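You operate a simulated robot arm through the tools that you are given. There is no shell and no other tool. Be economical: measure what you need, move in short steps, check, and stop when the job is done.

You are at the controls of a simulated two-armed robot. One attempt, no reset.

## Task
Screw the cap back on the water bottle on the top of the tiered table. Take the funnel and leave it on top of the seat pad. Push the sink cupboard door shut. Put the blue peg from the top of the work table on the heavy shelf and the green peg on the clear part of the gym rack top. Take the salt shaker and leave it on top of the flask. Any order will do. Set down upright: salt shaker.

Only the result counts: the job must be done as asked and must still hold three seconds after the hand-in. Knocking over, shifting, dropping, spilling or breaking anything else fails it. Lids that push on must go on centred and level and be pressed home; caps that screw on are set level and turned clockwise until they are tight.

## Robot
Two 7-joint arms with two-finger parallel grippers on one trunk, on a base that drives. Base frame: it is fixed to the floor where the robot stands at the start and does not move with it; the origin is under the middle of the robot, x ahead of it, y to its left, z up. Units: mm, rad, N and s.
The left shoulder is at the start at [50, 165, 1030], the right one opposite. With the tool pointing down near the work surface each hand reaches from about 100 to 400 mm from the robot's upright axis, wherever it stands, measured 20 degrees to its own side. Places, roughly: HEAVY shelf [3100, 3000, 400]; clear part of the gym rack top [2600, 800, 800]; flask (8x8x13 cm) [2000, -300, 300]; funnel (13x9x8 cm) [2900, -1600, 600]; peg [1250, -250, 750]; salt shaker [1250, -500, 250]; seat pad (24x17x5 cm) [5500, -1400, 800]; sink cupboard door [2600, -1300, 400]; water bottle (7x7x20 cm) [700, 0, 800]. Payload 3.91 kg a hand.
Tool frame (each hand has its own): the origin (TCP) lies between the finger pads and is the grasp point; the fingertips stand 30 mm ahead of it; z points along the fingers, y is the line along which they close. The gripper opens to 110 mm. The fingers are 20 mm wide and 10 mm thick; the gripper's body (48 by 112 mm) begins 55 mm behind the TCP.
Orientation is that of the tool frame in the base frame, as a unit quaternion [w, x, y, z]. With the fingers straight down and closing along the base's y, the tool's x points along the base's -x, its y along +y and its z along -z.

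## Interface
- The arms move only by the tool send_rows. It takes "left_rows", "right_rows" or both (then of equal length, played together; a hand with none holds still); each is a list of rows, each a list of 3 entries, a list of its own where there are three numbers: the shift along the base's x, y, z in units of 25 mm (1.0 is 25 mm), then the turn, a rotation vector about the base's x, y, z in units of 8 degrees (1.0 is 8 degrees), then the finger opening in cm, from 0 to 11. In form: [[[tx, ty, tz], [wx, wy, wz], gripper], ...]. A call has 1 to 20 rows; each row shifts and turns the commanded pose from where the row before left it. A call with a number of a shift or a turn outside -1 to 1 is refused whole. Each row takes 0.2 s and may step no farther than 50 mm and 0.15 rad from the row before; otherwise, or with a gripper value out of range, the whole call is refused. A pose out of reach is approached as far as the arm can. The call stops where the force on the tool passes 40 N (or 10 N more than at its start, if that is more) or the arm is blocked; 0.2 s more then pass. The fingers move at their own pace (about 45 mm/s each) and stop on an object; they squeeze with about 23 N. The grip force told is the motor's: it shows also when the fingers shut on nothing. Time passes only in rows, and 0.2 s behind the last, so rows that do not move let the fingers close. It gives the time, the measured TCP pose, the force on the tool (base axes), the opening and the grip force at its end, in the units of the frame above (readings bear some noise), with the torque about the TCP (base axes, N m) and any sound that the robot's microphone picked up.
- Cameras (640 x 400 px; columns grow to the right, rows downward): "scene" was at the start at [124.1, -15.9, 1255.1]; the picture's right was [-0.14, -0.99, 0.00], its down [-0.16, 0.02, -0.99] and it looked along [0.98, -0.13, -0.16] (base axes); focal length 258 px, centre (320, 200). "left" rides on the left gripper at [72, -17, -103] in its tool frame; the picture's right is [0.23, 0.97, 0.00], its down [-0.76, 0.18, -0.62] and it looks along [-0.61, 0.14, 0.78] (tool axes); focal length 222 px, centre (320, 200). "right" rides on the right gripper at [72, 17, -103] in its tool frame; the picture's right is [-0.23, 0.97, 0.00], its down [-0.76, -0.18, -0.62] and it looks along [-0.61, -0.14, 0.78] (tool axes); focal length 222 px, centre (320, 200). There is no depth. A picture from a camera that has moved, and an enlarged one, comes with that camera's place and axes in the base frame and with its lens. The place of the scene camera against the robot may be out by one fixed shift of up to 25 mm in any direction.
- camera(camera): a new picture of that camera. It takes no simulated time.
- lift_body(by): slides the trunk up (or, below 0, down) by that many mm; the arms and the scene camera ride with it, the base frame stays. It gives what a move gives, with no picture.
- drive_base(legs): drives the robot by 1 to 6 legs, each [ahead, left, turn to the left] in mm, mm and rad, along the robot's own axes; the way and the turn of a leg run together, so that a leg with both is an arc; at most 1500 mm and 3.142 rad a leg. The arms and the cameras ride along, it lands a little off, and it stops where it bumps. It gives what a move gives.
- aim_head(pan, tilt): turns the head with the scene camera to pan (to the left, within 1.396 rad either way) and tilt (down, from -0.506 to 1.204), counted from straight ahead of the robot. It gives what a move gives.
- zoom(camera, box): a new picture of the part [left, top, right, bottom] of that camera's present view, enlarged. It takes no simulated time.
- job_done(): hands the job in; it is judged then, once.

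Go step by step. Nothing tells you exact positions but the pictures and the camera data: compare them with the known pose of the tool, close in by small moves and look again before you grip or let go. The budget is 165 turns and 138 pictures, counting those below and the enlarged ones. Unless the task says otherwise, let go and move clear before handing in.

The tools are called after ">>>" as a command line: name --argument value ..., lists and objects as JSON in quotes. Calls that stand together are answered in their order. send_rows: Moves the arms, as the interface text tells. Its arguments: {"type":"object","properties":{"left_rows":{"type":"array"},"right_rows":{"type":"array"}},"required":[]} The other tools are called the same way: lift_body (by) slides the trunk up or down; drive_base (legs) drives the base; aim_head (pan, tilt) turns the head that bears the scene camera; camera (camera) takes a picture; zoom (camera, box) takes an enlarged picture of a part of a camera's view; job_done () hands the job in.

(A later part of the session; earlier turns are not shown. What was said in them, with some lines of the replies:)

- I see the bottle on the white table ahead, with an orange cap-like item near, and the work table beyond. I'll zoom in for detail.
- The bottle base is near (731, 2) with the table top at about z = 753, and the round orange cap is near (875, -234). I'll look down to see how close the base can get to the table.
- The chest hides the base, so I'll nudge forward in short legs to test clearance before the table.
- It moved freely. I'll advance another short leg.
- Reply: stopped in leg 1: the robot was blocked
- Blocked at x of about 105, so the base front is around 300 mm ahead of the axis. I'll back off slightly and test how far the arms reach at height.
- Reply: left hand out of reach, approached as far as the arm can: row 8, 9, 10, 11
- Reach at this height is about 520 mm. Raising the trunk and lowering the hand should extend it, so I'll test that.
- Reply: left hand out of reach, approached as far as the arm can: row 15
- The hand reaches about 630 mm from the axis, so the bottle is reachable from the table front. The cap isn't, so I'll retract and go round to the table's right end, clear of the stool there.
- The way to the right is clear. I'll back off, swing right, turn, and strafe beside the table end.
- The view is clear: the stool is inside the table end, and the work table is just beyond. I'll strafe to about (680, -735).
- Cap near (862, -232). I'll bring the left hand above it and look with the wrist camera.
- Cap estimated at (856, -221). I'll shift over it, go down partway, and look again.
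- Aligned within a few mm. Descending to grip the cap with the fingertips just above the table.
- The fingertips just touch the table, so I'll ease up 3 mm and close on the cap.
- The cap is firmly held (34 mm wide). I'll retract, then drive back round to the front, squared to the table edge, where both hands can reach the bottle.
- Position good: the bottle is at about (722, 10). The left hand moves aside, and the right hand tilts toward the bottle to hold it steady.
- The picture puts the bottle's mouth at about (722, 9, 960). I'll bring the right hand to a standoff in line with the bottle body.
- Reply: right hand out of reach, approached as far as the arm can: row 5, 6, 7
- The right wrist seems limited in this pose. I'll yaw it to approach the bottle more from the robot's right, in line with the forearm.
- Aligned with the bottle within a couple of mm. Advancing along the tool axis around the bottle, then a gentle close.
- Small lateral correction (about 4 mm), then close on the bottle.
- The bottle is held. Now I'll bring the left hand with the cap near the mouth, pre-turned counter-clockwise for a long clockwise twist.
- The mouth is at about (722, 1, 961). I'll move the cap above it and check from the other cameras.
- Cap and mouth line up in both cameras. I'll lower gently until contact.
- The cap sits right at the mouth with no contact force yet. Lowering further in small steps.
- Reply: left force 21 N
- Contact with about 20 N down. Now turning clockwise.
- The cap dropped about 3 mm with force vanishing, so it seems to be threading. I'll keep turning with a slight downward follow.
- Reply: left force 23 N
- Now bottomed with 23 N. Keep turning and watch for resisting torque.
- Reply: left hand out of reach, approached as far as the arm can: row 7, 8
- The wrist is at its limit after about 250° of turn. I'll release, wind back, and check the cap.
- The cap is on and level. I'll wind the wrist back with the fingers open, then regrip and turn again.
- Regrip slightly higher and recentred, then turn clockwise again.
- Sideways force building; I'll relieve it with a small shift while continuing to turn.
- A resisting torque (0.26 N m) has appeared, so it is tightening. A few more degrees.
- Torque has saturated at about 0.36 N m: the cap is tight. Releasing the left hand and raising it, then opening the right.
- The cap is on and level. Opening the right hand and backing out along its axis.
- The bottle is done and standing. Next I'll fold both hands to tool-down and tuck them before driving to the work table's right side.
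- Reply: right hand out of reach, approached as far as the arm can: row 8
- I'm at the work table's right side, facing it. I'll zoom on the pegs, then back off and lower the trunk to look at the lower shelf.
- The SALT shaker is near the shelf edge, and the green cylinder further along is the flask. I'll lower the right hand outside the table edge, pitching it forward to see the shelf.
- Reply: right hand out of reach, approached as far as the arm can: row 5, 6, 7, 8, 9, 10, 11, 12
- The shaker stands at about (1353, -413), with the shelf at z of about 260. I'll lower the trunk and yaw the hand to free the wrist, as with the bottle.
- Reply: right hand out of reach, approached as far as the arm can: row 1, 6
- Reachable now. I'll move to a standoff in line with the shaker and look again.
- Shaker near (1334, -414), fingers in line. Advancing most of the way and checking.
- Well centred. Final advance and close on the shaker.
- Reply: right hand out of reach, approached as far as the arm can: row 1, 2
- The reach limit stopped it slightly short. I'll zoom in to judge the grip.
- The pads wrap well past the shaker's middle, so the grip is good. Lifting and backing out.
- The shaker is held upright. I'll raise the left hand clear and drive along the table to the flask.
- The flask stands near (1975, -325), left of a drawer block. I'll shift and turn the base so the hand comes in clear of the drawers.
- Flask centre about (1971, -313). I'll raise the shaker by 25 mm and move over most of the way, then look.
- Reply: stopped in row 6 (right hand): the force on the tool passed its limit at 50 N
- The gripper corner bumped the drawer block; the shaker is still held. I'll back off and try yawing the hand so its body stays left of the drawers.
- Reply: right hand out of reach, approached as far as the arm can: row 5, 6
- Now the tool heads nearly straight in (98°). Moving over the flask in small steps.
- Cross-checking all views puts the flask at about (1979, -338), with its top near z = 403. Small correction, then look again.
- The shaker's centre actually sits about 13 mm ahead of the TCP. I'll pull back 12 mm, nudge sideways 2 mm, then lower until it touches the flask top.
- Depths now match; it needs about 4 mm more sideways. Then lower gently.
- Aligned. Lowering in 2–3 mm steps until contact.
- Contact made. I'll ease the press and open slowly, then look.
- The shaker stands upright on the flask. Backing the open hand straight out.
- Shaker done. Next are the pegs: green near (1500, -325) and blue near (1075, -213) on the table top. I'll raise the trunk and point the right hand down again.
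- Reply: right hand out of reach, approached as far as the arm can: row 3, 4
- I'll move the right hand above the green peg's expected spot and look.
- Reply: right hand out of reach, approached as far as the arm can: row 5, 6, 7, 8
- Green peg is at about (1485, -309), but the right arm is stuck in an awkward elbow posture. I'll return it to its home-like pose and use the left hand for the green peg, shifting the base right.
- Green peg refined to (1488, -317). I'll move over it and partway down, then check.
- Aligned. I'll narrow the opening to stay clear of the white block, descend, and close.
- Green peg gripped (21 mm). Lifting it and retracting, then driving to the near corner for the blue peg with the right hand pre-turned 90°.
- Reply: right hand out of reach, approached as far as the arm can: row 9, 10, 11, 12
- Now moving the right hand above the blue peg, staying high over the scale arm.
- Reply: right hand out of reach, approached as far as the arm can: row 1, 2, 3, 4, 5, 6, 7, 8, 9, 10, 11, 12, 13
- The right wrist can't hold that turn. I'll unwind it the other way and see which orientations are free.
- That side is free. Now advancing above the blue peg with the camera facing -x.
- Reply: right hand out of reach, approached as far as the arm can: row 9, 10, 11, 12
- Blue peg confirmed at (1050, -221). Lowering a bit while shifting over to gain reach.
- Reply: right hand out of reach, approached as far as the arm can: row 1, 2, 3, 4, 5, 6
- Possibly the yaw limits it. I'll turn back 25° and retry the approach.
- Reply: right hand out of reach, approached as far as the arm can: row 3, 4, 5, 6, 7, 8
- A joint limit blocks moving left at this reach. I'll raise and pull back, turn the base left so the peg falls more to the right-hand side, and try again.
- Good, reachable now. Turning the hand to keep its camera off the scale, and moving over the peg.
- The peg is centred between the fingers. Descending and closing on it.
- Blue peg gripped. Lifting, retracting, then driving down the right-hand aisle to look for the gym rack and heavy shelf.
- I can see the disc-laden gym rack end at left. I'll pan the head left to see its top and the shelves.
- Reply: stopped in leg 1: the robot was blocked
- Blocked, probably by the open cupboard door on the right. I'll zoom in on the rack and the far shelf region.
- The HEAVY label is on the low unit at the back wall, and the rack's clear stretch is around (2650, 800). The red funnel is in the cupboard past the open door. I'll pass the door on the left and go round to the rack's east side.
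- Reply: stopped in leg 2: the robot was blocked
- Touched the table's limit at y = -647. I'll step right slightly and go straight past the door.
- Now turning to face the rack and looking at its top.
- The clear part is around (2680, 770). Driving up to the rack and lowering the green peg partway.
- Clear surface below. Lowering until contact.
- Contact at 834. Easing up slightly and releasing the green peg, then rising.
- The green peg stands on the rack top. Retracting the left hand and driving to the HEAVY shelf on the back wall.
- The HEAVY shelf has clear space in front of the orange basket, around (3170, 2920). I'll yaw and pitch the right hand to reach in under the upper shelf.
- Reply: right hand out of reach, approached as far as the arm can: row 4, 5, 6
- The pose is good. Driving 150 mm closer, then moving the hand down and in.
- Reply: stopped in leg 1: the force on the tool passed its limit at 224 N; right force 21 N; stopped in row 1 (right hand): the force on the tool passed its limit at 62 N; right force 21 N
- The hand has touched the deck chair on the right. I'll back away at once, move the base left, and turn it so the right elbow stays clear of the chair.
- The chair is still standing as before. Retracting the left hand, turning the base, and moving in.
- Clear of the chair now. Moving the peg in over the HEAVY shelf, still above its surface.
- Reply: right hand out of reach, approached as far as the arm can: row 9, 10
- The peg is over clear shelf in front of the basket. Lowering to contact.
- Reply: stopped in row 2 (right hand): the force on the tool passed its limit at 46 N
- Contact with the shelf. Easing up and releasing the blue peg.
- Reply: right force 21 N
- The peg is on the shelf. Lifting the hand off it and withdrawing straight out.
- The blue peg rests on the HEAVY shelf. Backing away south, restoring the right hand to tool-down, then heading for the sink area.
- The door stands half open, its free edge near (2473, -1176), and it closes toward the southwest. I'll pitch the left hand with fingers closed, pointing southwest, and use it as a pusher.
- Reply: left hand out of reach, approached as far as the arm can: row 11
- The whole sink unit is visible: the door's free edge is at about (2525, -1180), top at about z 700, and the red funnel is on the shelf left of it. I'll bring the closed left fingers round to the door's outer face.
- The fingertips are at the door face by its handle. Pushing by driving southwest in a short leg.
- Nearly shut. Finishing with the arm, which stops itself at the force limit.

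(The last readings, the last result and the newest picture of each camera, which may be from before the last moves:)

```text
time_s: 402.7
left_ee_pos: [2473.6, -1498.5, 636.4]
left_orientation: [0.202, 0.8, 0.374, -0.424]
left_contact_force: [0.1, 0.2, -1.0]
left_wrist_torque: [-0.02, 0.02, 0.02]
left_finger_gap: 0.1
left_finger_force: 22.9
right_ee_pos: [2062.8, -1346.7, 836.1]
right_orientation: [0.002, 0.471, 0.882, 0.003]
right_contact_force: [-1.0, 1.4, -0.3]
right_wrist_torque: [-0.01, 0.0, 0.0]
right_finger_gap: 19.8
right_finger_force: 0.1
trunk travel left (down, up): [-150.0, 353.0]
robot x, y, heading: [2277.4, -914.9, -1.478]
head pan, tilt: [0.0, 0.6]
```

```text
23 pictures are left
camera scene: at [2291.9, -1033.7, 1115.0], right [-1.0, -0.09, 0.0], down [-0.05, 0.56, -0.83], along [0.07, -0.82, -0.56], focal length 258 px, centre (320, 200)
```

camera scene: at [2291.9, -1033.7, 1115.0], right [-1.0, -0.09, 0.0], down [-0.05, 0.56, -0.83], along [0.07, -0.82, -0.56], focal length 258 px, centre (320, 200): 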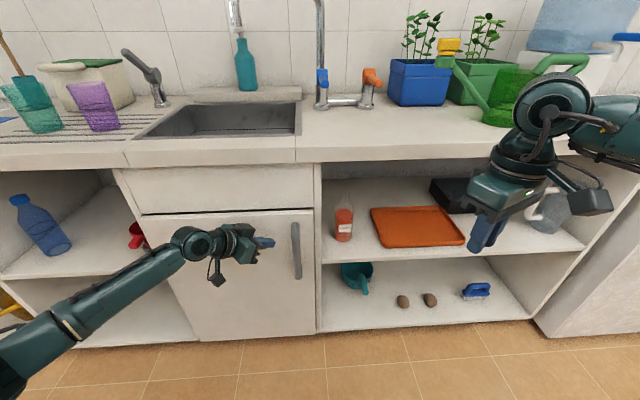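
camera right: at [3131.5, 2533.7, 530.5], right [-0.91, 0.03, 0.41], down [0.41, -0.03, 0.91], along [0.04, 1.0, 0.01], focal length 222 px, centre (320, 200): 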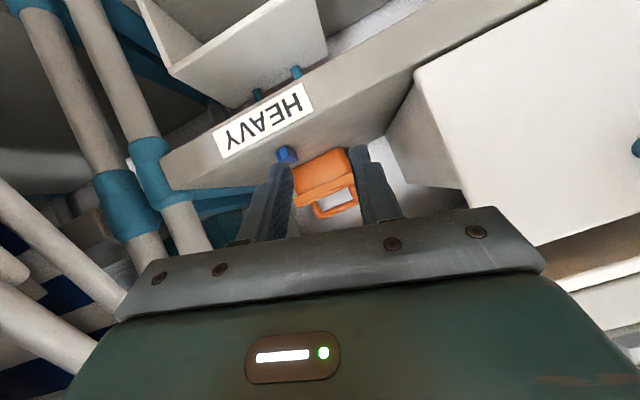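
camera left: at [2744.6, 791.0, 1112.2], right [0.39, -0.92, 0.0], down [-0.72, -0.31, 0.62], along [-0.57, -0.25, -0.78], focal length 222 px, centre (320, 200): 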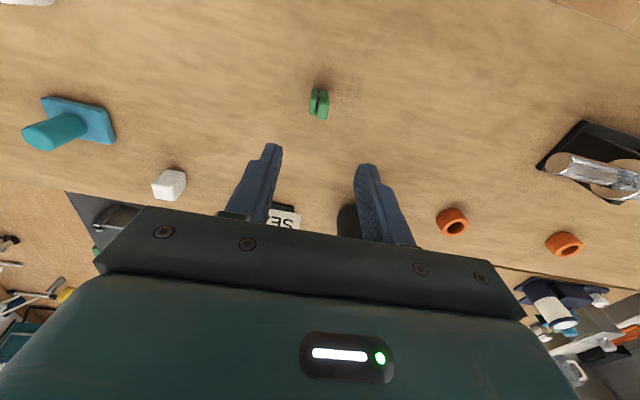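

>>> send_rows --left_rows '[[[0, -0.4, 0], [0, 0, 0], 0], [[0, -0.4, 0], [0, 0, 0], 0], [[0, -0.3, 0], [0, 0, 0], 0], [[0, -0.3, 0], [0, 0, 0], 0], [[0, -0.3, 0], [0, 0, 0], 0], [[0, -0.3, 0], [0, 0, 0], 0], [[0, 0, 0], [0, 0, 0], 0]]'

>>> zoom --camera "scene" --box '[100, 150, 350, 350]'

```text
time_s: 403.3
left_ee_pos: [2474.0, -1510.4, 637.2]
left_orientation: [0.199, 0.802, 0.373, -0.423]
left_contact_force: [3.5, 17.8, 9.6]
left_wrist_torque: [-0.13, 0.08, -0.12]
left_finger_gap: 0.0
left_finger_force: 22.9
right_ee_pos: [2063.6, -1345.5, 837.5]
right_orientation: [0.002, 0.47, 0.882, 0.002]
right_contact_force: [0.3, 0.4, -0.3]
right_wrist_torque: [0.03, 0.0, 0.0]
right_finger_gap: 20.0
right_finger_force: 0.0
trunk travel left (down, up): [-150.0, 353.0]
robot x, y, heading: [2279.4, -912.4, -1.48]
head pan, tilt: [0.0, 0.6]
stopped in row 3 (left hand): the force on the tool passed its limit at 52 N (the readings are from after the stop); the commanded pose is now the measured one
```

```text
2.00 times, centred on (225, 250) of scene
camera zoom: at [2292.3, -1031.1, 1115.4], right [-1.0, -0.09, 0.0], down [-0.05, 0.56, -0.83], along [0.08, -0.82, -0.56], focal length 515 px, centre (510, 100)
```

zoom: 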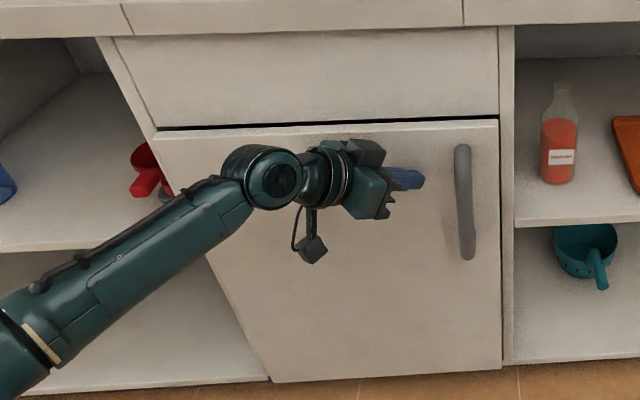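

The door is firmly shut. Retracting both hands, then repositioning to reach the funnel at about (2866, -1540, 610).

>>> send_rows --left_rows '[[[0.1, 1, 0], [0, 0, 0], 0], [[0.1, 1, 0], [0, 0, 0], 2], [[0.1, 1, 0], [0, 0, 0], 6], [[0.1, 1, 0], [0, 0, 0], 11], [[0.1, 1, 0], [0, 0, 0], 11], [[0.1, 1, 0], [0, 0, 0], 11], [[0, 0.6, 0], [0, 0, 0], 11], [[0, 0, 0], [0, 0, 0], 11]]' --right_rows '[[[0, 1, 1], [0, 0, 0], 2], [[0, 1, 1], [0, 0, 0], 2], [[0, 1, 1], [0, 0, 0], 2], [[0, 1, 1], [0, 0, 0], 2], [[0, 1, 1], [0, 0, 0], 2], [[0, 0.8, 1], [0, 0, 0], 2], [[0, 0.6, 1], [0, 0, 0], 2], [[0, 0, 1], [0, 0, 0], 2]]'

>>> drive_base --legs '[[0, 0, 0.433], [160, 24, 0]]'

>>> camera --camera "left"

>>> camera --camera "scene"

```text
time_s: 405.1
left_ee_pos: [2489.1, -1347.5, 634.9]
left_orientation: [0.199, 0.801, 0.374, -0.422]
left_contact_force: [-0.5, -0.6, 0.1]
left_wrist_torque: [0.01, -0.01, -0.02]
left_finger_gap: 109.8
left_finger_force: 0.0
right_ee_pos: [2065.3, -1185.4, 1033.8]
right_orientation: [0.001, 0.47, 0.882, 0.003]
right_contact_force: [0.1, 0.2, -0.2]
right_wrist_torque: [-0.01, 0.0, 0.02]
right_finger_gap: 20.0
right_finger_force: 0.0
trunk travel left (down, up): [-150.0, 353.0]
robot x, y, heading: [2279.9, -912.3, -1.479]
head pan, tilt: [0.0, 0.6]
```

```text
time_s: 407.8
left_ee_pos: [2749.4, -1347.4, 634.1]
left_orientation: [0.282, 0.705, 0.535, -0.37]
left_contact_force: [-0.2, 0.3, 0.1]
left_wrist_torque: [0.0, 0.02, 0.0]
left_finger_gap: 110.0
left_finger_force: 0.1
right_ee_pos: [2297.7, -1376.9, 1034.4]
right_orientation: [0.002, 0.273, 0.962, 0.004]
right_contact_force: [0.0, -0.1, 0.0]
right_wrist_torque: [-0.02, 0.01, 0.01]
right_finger_gap: 20.1
right_finger_force: 0.2
trunk travel left (down, up): [-150.0, 353.0]
robot x, y, heading: [2378.6, -1042.3, -1.049]
head pan, tilt: [0.0, 0.6]
```

```text
21 pictures are left
camera left: at [2767.1, -1223.6, 633.8], right [0.97, -0.14, -0.19], down [0.19, 0.03, 0.98], along [-0.13, -0.99, 0.06], focal length 222 px, centre (320, 200)
```

left: 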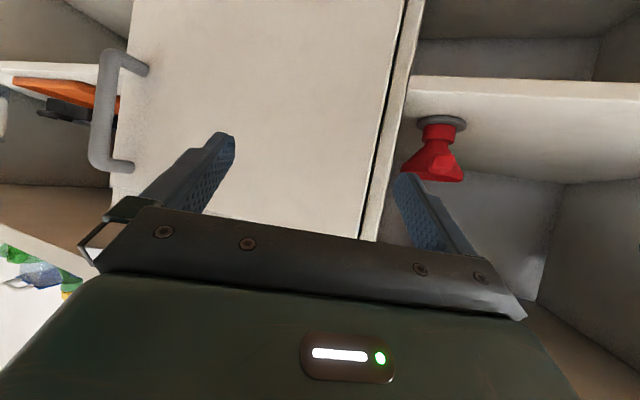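

```text
20 pictures are left
camera scene: at [2440.3, -1145.3, 1115.0], right [-0.87, -0.49, 0.0], down [-0.28, 0.49, -0.83], along [0.41, -0.72, -0.56], focal length 258 px, centre (320, 200)
```

scene: 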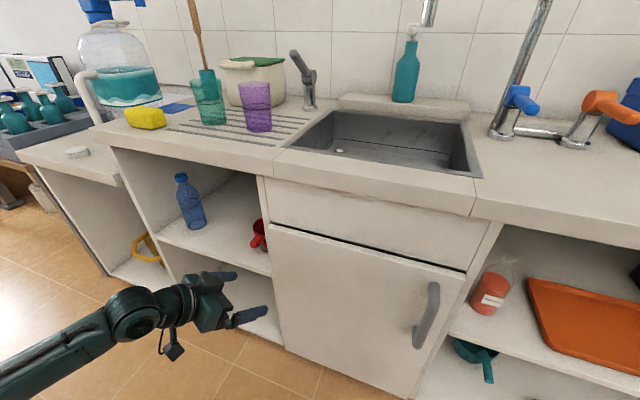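

>>> zoom --camera "left" --box '[380, 90, 500, 200]'

```text
3.64 times, centred on (440, 145) of left
camera zoom: at [2767.1, -1223.6, 633.8], right [0.97, -0.14, -0.19], down [0.19, 0.03, 0.98], along [-0.13, -0.99, 0.06], focal length 808 px, centre (-116, 400)
```

zoom: 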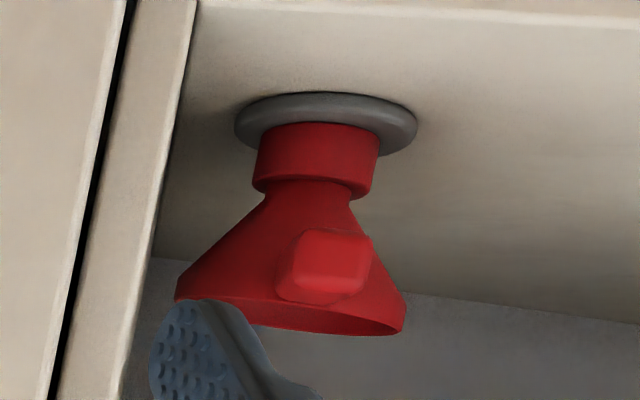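

The funnel has a block handle facing me, which is a good grip point. I'll align the left hand with it at a standoff and look again.

>>> send_rows --left_rows '[[[0.6, 0.3, 0.06], [0, 0, 1], 8], [[0.8, 0, 0.06], [0, 0, 1], 8], [[0.8, 0, 0.06], [0, 0, 1], 7], [[0.8, -0.5, 0.06], [0, 0, 0], 6], [[0.68, -0.8, 0], [0, 0, 0], 6], [[0, -0.96, 0], [0, 0, 0], 6], [[0, 0, 0], [0, 0, 0], 6]]'

>>> camera --camera "left"

```text
time_s: 409.4
left_ee_pos: [2841.0, -1397.8, 641.0]
left_orientation: [0.352, 0.579, 0.67, -0.303]
left_contact_force: [-0.4, 0.9, -0.3]
left_wrist_torque: [0.01, 0.01, 0.03]
left_finger_gap: 60.0
left_finger_force: 0.1
right_ee_pos: [2298.5, -1377.6, 1034.9]
right_orientation: [0.001, 0.274, 0.962, 0.003]
right_contact_force: [-0.4, 0.2, 0.7]
right_wrist_torque: [-0.01, 0.02, -0.01]
right_finger_gap: 20.1
right_finger_force: 0.1
trunk travel left (down, up): [-150.0, 353.0]
robot x, y, heading: [2377.4, -1041.0, -1.053]
head pan, tilt: [0.0, 0.6]
```

```text
18 pictures are left
camera left: at [2804.7, -1276.6, 640.1], right [0.94, 0.27, -0.19], down [0.16, 0.11, 0.98], along [0.29, -0.96, 0.06], focal length 222 px, centre (320, 200)
```

left: 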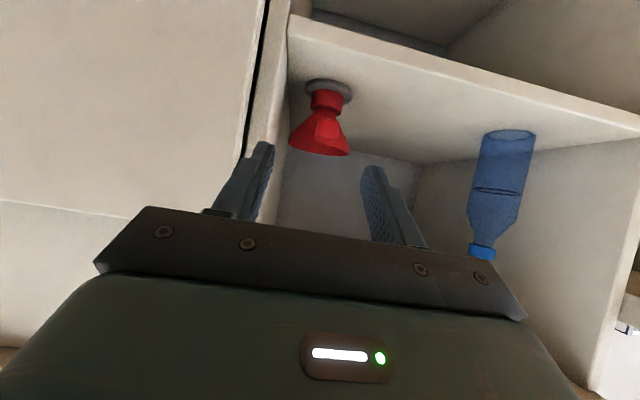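

Refining: the handle is at about (2870, -1515, 574). I'll move closer and take a zoomed look.

>>> send_rows --left_rows '[[[0.36, -0.82, -0.28], [0, 0, 0], 6], [[0.36, -0.82, -0.28], [0, 0, 0], 6], [[0, 0, 0], [0, 0, 0], 6]]'

>>> zoom --camera "left" --box '[230, 40, 430, 240]'

```text
time_s: 410.2
left_ee_pos: [2859.0, -1437.9, 627.0]
left_orientation: [0.354, 0.578, 0.671, -0.302]
left_contact_force: [-0.1, -1.1, -0.6]
left_wrist_torque: [0.01, 0.0, 0.02]
left_finger_gap: 59.9
left_finger_force: 0.1
right_ee_pos: [2297.2, -1377.6, 1034.6]
right_orientation: [0.001, 0.274, 0.962, 0.003]
right_contact_force: [-0.3, -0.1, -0.8]
right_wrist_torque: [-0.02, -0.01, -0.01]
right_finger_gap: 20.1
right_finger_force: 0.0
trunk travel left (down, up): [-150.0, 353.0]
robot x, y, heading: [2378.2, -1036.4, -1.049]
head pan, tilt: [0.0, 0.6]
```

```text
2.00 times, centred on (330, 140) of left
camera zoom: at [2823.4, -1317.3, 625.8], right [0.94, 0.27, -0.19], down [0.16, 0.11, 0.98], along [0.29, -0.96, 0.06], focal length 444 px, centre (300, 320)
```

zoom: 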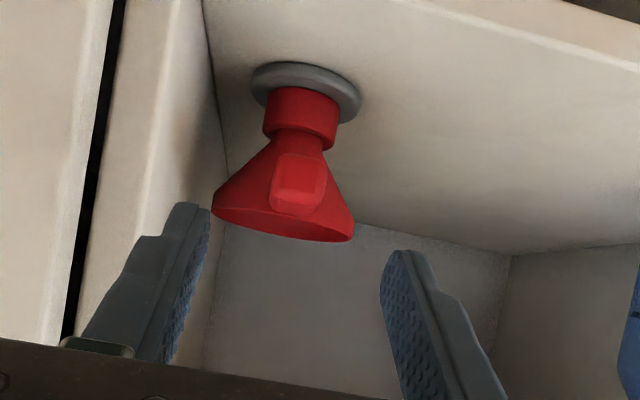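

Aligned with the handle. Advancing around it and closing.

>>> send_rows --left_rows '[[[0.15, -0.88, -0.52], [0, 0, 0], 6], [[0.15, -0.88, -0.52], [0, 0, 0], 6], [[0.15, -0.88, -0.52], [0, 0, 0], 6], [[0, 0, 0], [0, 0, 0], 6], [[0, 0, 0], [0, 0, 0], 4], [[0, 0, 0], [0, 0, 0], 2], [[0, 0, 0], [0, 0, 0], 1], [[0, 0, 0], [0, 0, 0], 1]]'

>>> zoom --camera "left" --box '[230, 40, 430, 240]'

```text
time_s: 412.0
left_ee_pos: [2870.0, -1504.7, 586.2]
left_orientation: [0.354, 0.577, 0.67, -0.304]
left_contact_force: [-0.7, -0.2, -0.6]
left_wrist_torque: [-0.04, -0.02, 0.05]
left_finger_gap: 23.2
left_finger_force: 22.9
right_ee_pos: [2297.7, -1378.2, 1035.7]
right_orientation: [0.001, 0.273, 0.962, 0.003]
right_contact_force: [0.1, 0.2, 0.3]
right_wrist_torque: [0.05, 0.0, -0.02]
right_finger_gap: 19.9
right_finger_force: 0.0
trunk travel left (down, up): [-150.0, 353.0]
robot x, y, heading: [2377.1, -1042.4, -1.054]
head pan, tilt: [0.0, 0.6]
```

```text
2.00 times, centred on (330, 140) of left
camera zoom: at [2834.6, -1384.3, 586.3], right [0.94, 0.27, -0.19], down [0.16, 0.11, 0.98], along [0.29, -0.96, 0.06], focal length 444 px, centre (300, 320)
```

zoom: 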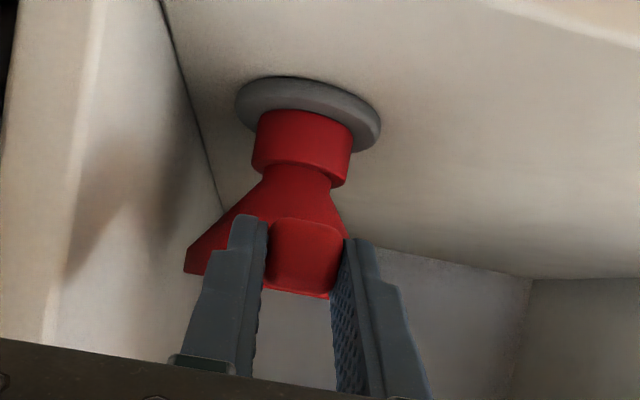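

The handle is gripped at 23 mm. Lifting and backing out, then checking.

>>> send_rows --left_rows '[[[0, 0, 0.3], [0, 0, 0], 1], [[0, 0, 0.6], [0, 0, 0], 1], [[0, 0, 0.8], [0, 0, 0], 1], [[0, 0, 0.6], [0, 0, 0], 1], [[0, 0.6, 0], [0, 0, 0], 1], [[0, 1, 0], [0, 0, 0], 1], [[0, 1, 0], [0, 0, 0], 1], [[0, 1, 0], [0, 0, 0], 1], [[0, 1, 0], [0, 0, 0], 1], [[0, 1, 0], [0, 0, 0], 1], [[0, 1, 0], [0, 0, 0], 1], [[0, 0, 0], [0, 0, 0], 1]]'

>>> camera --camera "left"

```text
time_s: 414.6
left_ee_pos: [2870.9, -1340.2, 643.9]
left_orientation: [0.353, 0.578, 0.67, -0.304]
left_contact_force: [-0.2, -0.4, 0.1]
left_wrist_torque: [0.0, 0.03, 0.0]
left_finger_gap: 23.4
left_finger_force: 23.2
right_ee_pos: [2297.9, -1377.4, 1035.4]
right_orientation: [0.002, 0.272, 0.962, 0.004]
right_contact_force: [-0.2, -0.3, 0.7]
right_wrist_torque: [0.0, 0.02, 0.03]
right_finger_gap: 20.1
right_finger_force: 0.0
trunk travel left (down, up): [-150.0, 353.0]
robot x, y, heading: [2379.3, -1039.2, -1.053]
head pan, tilt: [0.0, 0.6]
```

```text
15 pictures are left
camera left: at [2836.1, -1218.7, 644.0], right [0.94, 0.27, -0.19], down [0.16, 0.11, 0.98], along [0.29, -0.96, 0.06], focal length 222 px, centre (320, 200)
```

left: 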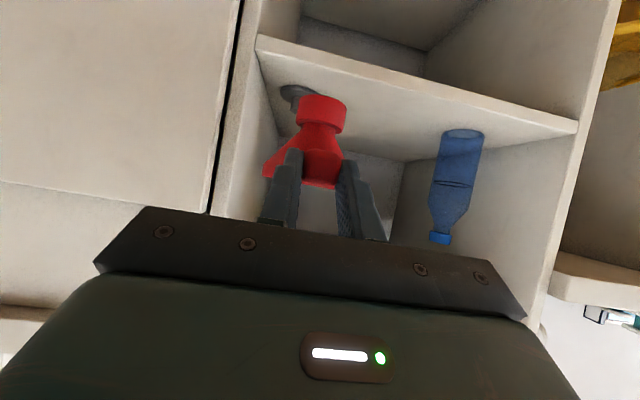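

The funnel is held and its stand stays on the shelf. Raising the trunk and driving east toward the seat pad.

>>> lift_body --by 290

>>> drive_base --legs '[[0, 0, 1.053], [100, 330, 0], [1400, 0, 0], [800, 60, 0]]'

>>> aim_head --pan -0.5 --tilt 0.4

>>> camera --camera "scene"

```text
time_s: 417.5
left_ee_pos: [2872.1, -1339.7, 934.7]
left_orientation: [0.353, 0.578, 0.671, -0.303]
left_contact_force: [-0.1, 0.6, -1.1]
left_wrist_torque: [0.03, 0.04, 0.0]
left_finger_gap: 23.2
left_finger_force: 22.9
right_ee_pos: [2297.9, -1377.0, 1324.0]
right_orientation: [0.001, 0.273, 0.962, 0.003]
right_contact_force: [0.0, 0.5, 0.1]
right_wrist_torque: [-0.02, 0.0, 0.02]
right_finger_gap: 20.1
right_finger_force: 0.1
trunk travel left (down, up): [-440.0, 63.0]
robot x, y, heading: [2376.2, -1044.8, -1.049]
head pan, tilt: [0.0, 0.6]
```

```text
time_s: 434.0
left_ee_pos: [5152.2, -362.2, 934.3]
left_orientation: [0.457, 0.159, 0.871, -0.083]
left_contact_force: [1.1, 0.0, -0.4]
left_wrist_torque: [0.01, 0.04, 0.01]
left_finger_gap: 23.1
left_finger_force: 22.7
right_ee_pos: [4907.3, -883.1, 1325.8]
right_orientation: [0.0, -0.252, 0.968, 0.003]
right_contact_force: [0.4, -0.4, -0.4]
right_wrist_torque: [-0.02, 0.03, 0.01]
right_finger_gap: 19.7
right_finger_force: 0.0
trunk travel left (down, up): [-440.0, 63.0]
robot x, y, heading: [4653.5, -650.1, 0.01]
head pan, tilt: [0.0, 0.6]
```

```text
time_s: 434.9
left_ee_pos: [5153.3, -363.1, 933.7]
left_orientation: [0.458, 0.159, 0.871, -0.083]
left_contact_force: [-0.4, 0.5, -0.2]
left_wrist_torque: [0.0, 0.07, 0.01]
left_finger_gap: 22.9
left_finger_force: 23.1
right_ee_pos: [4907.7, -883.1, 1325.1]
right_orientation: [-0.001, -0.253, 0.968, 0.004]
right_contact_force: [0.4, -0.8, 0.0]
right_wrist_torque: [0.0, 0.01, 0.01]
right_finger_gap: 19.9
right_finger_force: 0.1
trunk travel left (down, up): [-440.0, 63.0]
robot x, y, heading: [4648.5, -646.7, 0.013]
head pan, tilt: [-0.499, 0.4]
```

```text
14 pictures are left
camera scene: at [4765.7, -693.6, 1423.2], right [-0.47, -0.88, 0.0], down [-0.34, 0.18, -0.92], along [0.81, -0.43, -0.39], focal length 258 px, centre (320, 200)
```

scene: 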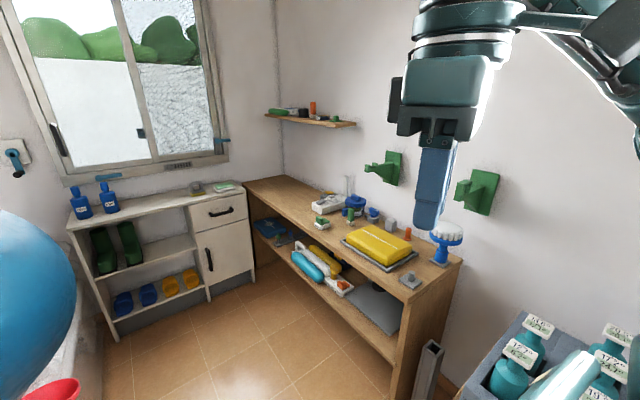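

The yellow seat pad is at about (5480, -1360). I'll raise the trunk, approach, and turn to face the bench with clearance.

>>> lift_body --by 60

>>> drive_base --legs '[[583, -20, 0], [0, 0, -1.584]]'

>>> aim_head --pan 0.35 --tilt 0.7

>>> camera --camera "scene"

```text
time_s: 435.9
left_ee_pos: [5152.5, -362.1, 994.8]
left_orientation: [0.457, 0.159, 0.871, -0.083]
left_contact_force: [0.0, 0.0, -0.7]
left_wrist_torque: [0.03, -0.01, 0.03]
left_finger_gap: 23.1
left_finger_force: 22.5
right_ee_pos: [4907.1, -882.8, 1385.0]
right_orientation: [-0.001, -0.252, 0.968, 0.004]
right_contact_force: [-0.5, 0.7, 1.2]
right_wrist_torque: [0.01, 0.0, -0.03]
right_finger_gap: 19.8
right_finger_force: 0.0
trunk travel left (down, up): [-500.0, 3.0]
robot x, y, heading: [4649.2, -649.0, 0.011]
head pan, tilt: [-0.499, 0.4]
```

```text
time_s: 443.1
left_ee_pos: [5512.9, -1160.7, 993.6]
left_orientation: [0.265, 0.728, 0.503, -0.382]
left_contact_force: [0.5, -0.1, 0.2]
left_wrist_torque: [0.04, 0.0, -0.02]
left_finger_gap: 22.7
left_finger_force: 23.1
right_ee_pos: [4992.5, -914.4, 1384.2]
right_orientation: [0.002, 0.506, 0.863, 0.003]
right_contact_force: [0.7, 0.4, 0.7]
right_wrist_torque: [0.01, 0.01, 0.01]
right_finger_gap: 19.9
right_finger_force: 0.0
trunk travel left (down, up): [-500.0, 3.0]
robot x, y, heading: [5230.1, -663.3, -1.558]
head pan, tilt: [-0.499, 0.4]
```

```text
time_s: 444.2
left_ee_pos: [5512.5, -1161.4, 995.4]
left_orientation: [0.266, 0.727, 0.503, -0.383]
left_contact_force: [-0.1, -0.2, -0.2]
left_wrist_torque: [0.06, -0.02, -0.02]
left_finger_gap: 23.3
left_finger_force: 22.2
right_ee_pos: [4992.3, -915.0, 1385.3]
right_orientation: [0.001, 0.506, 0.862, 0.004]
right_contact_force: [0.3, 0.3, 0.2]
right_wrist_torque: [0.0, 0.0, -0.01]
right_finger_gap: 19.9
right_finger_force: 0.0
trunk travel left (down, up): [-500.0, 3.0]
robot x, y, heading: [5230.1, -657.2, -1.565]
head pan, tilt: [0.351, 0.7]
```

```text
13 pictures are left
camera scene: at [5261.1, -771.8, 1456.4], right [-0.94, -0.35, 0.0], down [-0.23, 0.6, -0.77], along [0.27, -0.72, -0.64], focal length 258 px, centre (320, 200)
```

scene: 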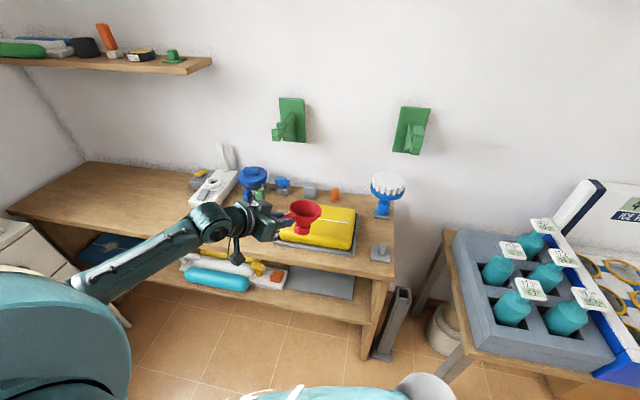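

The funnel projects exactly where computed, so the scene camera is accurate here; the pad centre is about (5476, -1345). Driving 120 mm closer and checking with the wrist camera.

>>> drive_base --legs '[[120, -8, 0]]'

>>> camera --camera "left"

>>> zoom --camera "scene" --box '[220, 160, 420, 320]'

```text
time_s: 445.5
left_ee_pos: [5507.7, -1283.8, 994.5]
left_orientation: [0.265, 0.727, 0.505, -0.381]
left_contact_force: [-1.0, 0.4, -1.0]
left_wrist_torque: [0.04, -0.02, -0.02]
left_finger_gap: 22.8
left_finger_force: 23.2
right_ee_pos: [4987.3, -1038.0, 1384.6]
right_orientation: [0.003, 0.504, 0.864, 0.002]
right_contact_force: [-0.3, -1.0, 0.2]
right_wrist_torque: [0.03, 0.05, 0.02]
right_finger_gap: 20.0
right_finger_force: 0.1
trunk travel left (down, up): [-500.0, 3.0]
robot x, y, heading: [5219.6, -782.4, -1.56]
head pan, tilt: [0.351, 0.7]
```

```text
12 pictures are left
camera left: at [5535.7, -1160.0, 993.5], right [0.96, -0.22, -0.19], down [0.19, 0.01, 0.98], along [-0.21, -0.98, 0.06], focal length 222 px, centre (320, 200)
```

left: 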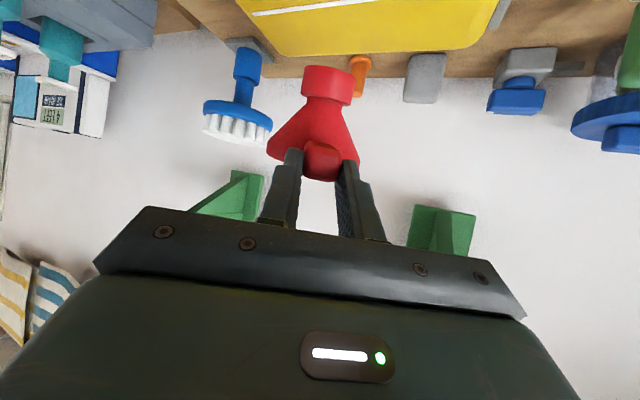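

```text
2.50 times, centred on (320, 240) of scene
camera zoom: at [5255.0, -894.6, 1456.3], right [-0.93, -0.36, 0.0], down [-0.23, 0.6, -0.76], along [0.27, -0.71, -0.64], focal length 644 px, centre (320, 100)
```

zoom: 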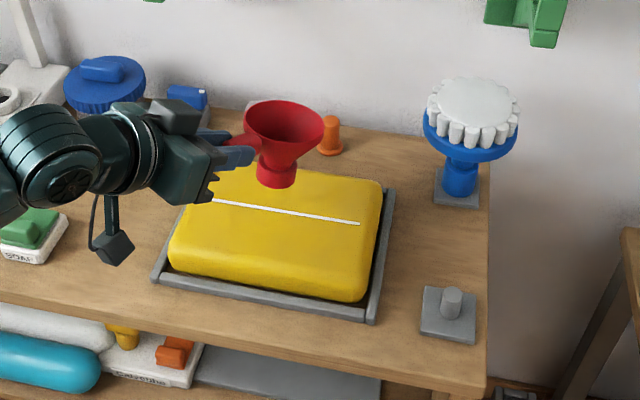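

The funnel is over the pad's centre (pad top at about z 832). Lowering it in steps.

>>> send_rows --left_rows '[[[-0.3, 0, -0.8], [0, 0, 0], 1], [[0, 0, -0.8], [0, 0, 0], 1], [[0, 0, -0.8], [0, 0, 0], 1], [[0, 0, -0.4], [0, 0, 0], 1], [[0, 0, 0], [0, 0, 0], 1]]'

>>> send_rows --left_rows '[[[0, 0, -0.15], [0, 0, 0], 1], [[0, 0, -0.15], [0, 0, 0], 1], [[0, 0, -0.15], [0, 0, 0], 1], [[0, 0, 0], [0, 0, 0], 1]]'

>>> camera --camera "left"

```text
time_s: 446.7
left_ee_pos: [5500.8, -1280.5, 927.5]
left_orientation: [0.267, 0.726, 0.504, -0.383]
left_contact_force: [1.2, 1.4, 9.0]
left_wrist_torque: [-0.69, 0.16, 0.08]
left_finger_gap: 23.0
left_finger_force: 22.6
right_ee_pos: [4988.1, -1036.0, 1385.7]
right_orientation: [0.002, 0.504, 0.864, 0.003]
right_contact_force: [-0.1, 0.6, -0.2]
right_wrist_torque: [0.0, 0.01, -0.02]
right_finger_gap: 19.9
right_finger_force: 0.2
trunk travel left (down, up): [-500.0, 3.0]
robot x, y, heading: [5218.9, -781.8, -1.558]
head pan, tilt: [0.351, 0.7]
```

```text
time_s: 447.7
left_ee_pos: [5501.5, -1281.6, 913.8]
left_orientation: [0.266, 0.727, 0.503, -0.383]
left_contact_force: [1.4, 2.9, 9.8]
left_wrist_torque: [-0.75, 0.23, 0.04]
left_finger_gap: 23.0
left_finger_force: 23.0
right_ee_pos: [4987.7, -1036.4, 1384.9]
right_orientation: [0.004, 0.503, 0.864, 0.003]
right_contact_force: [0.3, 0.5, -0.7]
right_wrist_torque: [0.0, -0.04, 0.02]
right_finger_gap: 19.8
right_finger_force: 0.1
trunk travel left (down, up): [-500.0, 3.0]
robot x, y, heading: [5222.4, -781.7, -1.554]
head pan, tilt: [0.351, 0.7]
```

```text
10 pictures are left
camera left: at [5528.2, -1159.0, 913.2], right [0.96, -0.22, -0.19], down [0.19, 0.02, 0.98], along [-0.21, -0.98, 0.06], focal length 222 px, centre (320, 200)
```

left: 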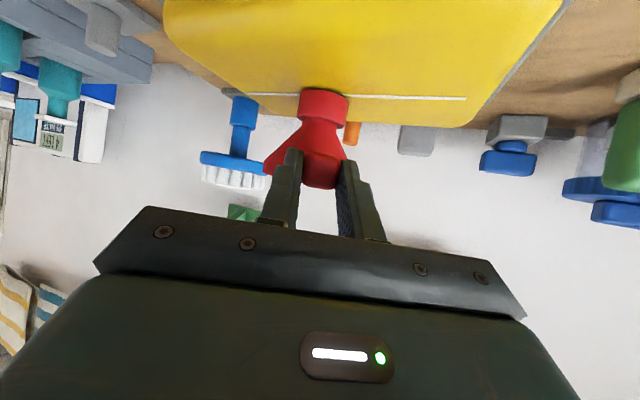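

The funnel is resting on the pad, pressed lightly. Releasing slowly.

>>> send_rows --left_rows '[[[0, 0, 0.25], [0, 0, 0], 1], [[0, 0, 0], [0, 0, 0], 2.4], [[0, 0, 0], [0, 0, 0], 2.7], [[0, 0, 0], [0, 0, 0], 3.2], [[0, 0, 0], [0, 0, 0], 4.5], [[0, 0, 0], [0, 0, 0], 6], [[0, 0, 0], [0, 0, 0], 6]]'

>>> zoom --camera "scene" --box '[220, 160, 420, 320]'

```text
time_s: 449.3
left_ee_pos: [5499.0, -1282.1, 919.7]
left_orientation: [0.266, 0.727, 0.505, -0.383]
left_contact_force: [0.8, -0.1, -0.4]
left_wrist_torque: [-0.01, 0.02, 0.04]
left_finger_gap: 59.9
left_finger_force: 0.1
right_ee_pos: [4987.7, -1037.5, 1385.5]
right_orientation: [0.002, 0.504, 0.864, 0.003]
right_contact_force: [0.8, -0.7, -0.3]
right_wrist_torque: [0.0, -0.01, -0.02]
right_finger_gap: 20.0
right_finger_force: 0.1
trunk travel left (down, up): [-500.0, 3.0]
robot x, y, heading: [5221.7, -781.9, -1.557]
head pan, tilt: [0.351, 0.7]
```

```text
2.50 times, centred on (320, 240) of scene
camera zoom: at [5255.0, -893.5, 1456.4], right [-0.93, -0.36, 0.0], down [-0.23, 0.6, -0.76], along [0.27, -0.71, -0.64], focal length 644 px, centre (320, 100)
```

zoom: 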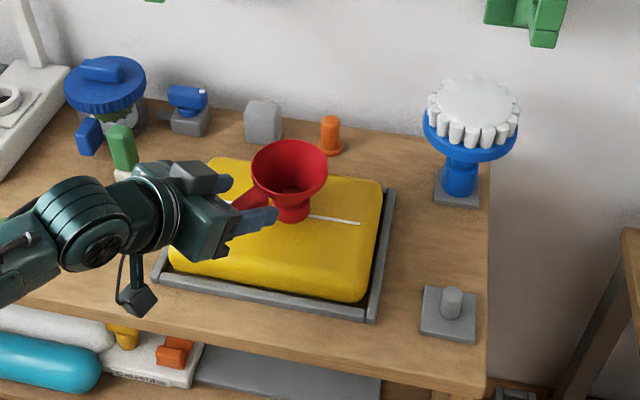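

The funnel stands upright on the pad. Withdrawing the left hand along its axis.

>>> send_rows --left_rows '[[[0.14, 0.38, 0.2], [0, 0, 0], 6], [[0.25, 0.67, 0.4], [0, 0, 0], 6], [[0.28, 0.77, 0.5], [0, 0, 0], 6], [[0.28, 0.77, 0.5], [0, 0, 0], 6], [[0.28, 0.77, 0.5], [0, 0, 0], 6], [[0.28, 0.77, 0.5], [0, 0, 0], 6], [[0.28, 0.77, 0.5], [0, 0, 0], 6], [[0.28, 0.77, 0.5], [0, 0, 0], 6]]'

>>> zoom --camera "scene" --box '[220, 160, 420, 320]'

```text
time_s: 451.1
left_ee_pos: [5552.1, -1140.6, 1009.4]
left_orientation: [0.266, 0.727, 0.504, -0.382]
left_contact_force: [-0.6, 0.2, -0.1]
left_wrist_torque: [-0.02, -0.01, 0.01]
left_finger_gap: 59.9
left_finger_force: 0.1
right_ee_pos: [4987.0, -1036.9, 1385.2]
right_orientation: [0.003, 0.504, 0.863, 0.002]
right_contact_force: [-0.7, 0.0, -0.4]
right_wrist_torque: [-0.02, -0.01, -0.02]
right_finger_gap: 20.0
right_finger_force: 0.1
trunk travel left (down, up): [-500.0, 3.0]
robot x, y, heading: [5221.8, -782.4, -1.558]
head pan, tilt: [0.351, 0.7]
```

```text
2.50 times, centred on (320, 240) of scene
camera zoom: at [5254.8, -893.0, 1456.4], right [-0.93, -0.36, 0.0], down [-0.23, 0.6, -0.77], along [0.27, -0.72, -0.64], focal length 644 px, centre (320, 100)
```

zoom: 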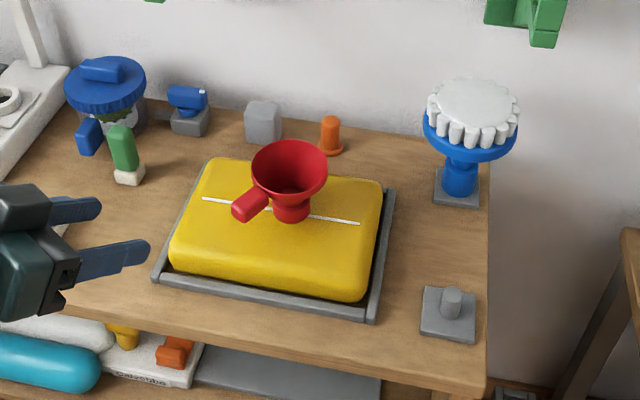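

Everything is in place: the funnel on the pad, the door shut, the cap screwed tight, both pegs and the shaker set down, and both hands clear. Handing in.

>>> job_done

```text
The job is handed in.
```

I did all six parts and handed the job in, but I bumped the deck chair along the way, so the result may not be clean.

- **Bottle:** the cap is screwed on level and turned clockwise until the torque stopped rising at about 0.36 N m.
- **Salt shaker:** it stands upright on the flask.
- **Pegs:** the green peg stands on the clear part of the gym rack top. The blue peg rests on the heavy shelf, in front of the orange basket.
- **Sink cupboard door:** I pushed it until it hit its stop, and it looks shut.
- **Funnel:** it stands upright on the seat pad.

**Bumps:**
- **Deck chair:** while reaching for the heavy shelf, the right hand hit the chair next to it with a force that peaked at 224 N. The next picture showed it still standing, but I can't rule out that it shifted slightly.
- **Drawers:** a gripper corner bumped the drawers under the work table at about 50 N.
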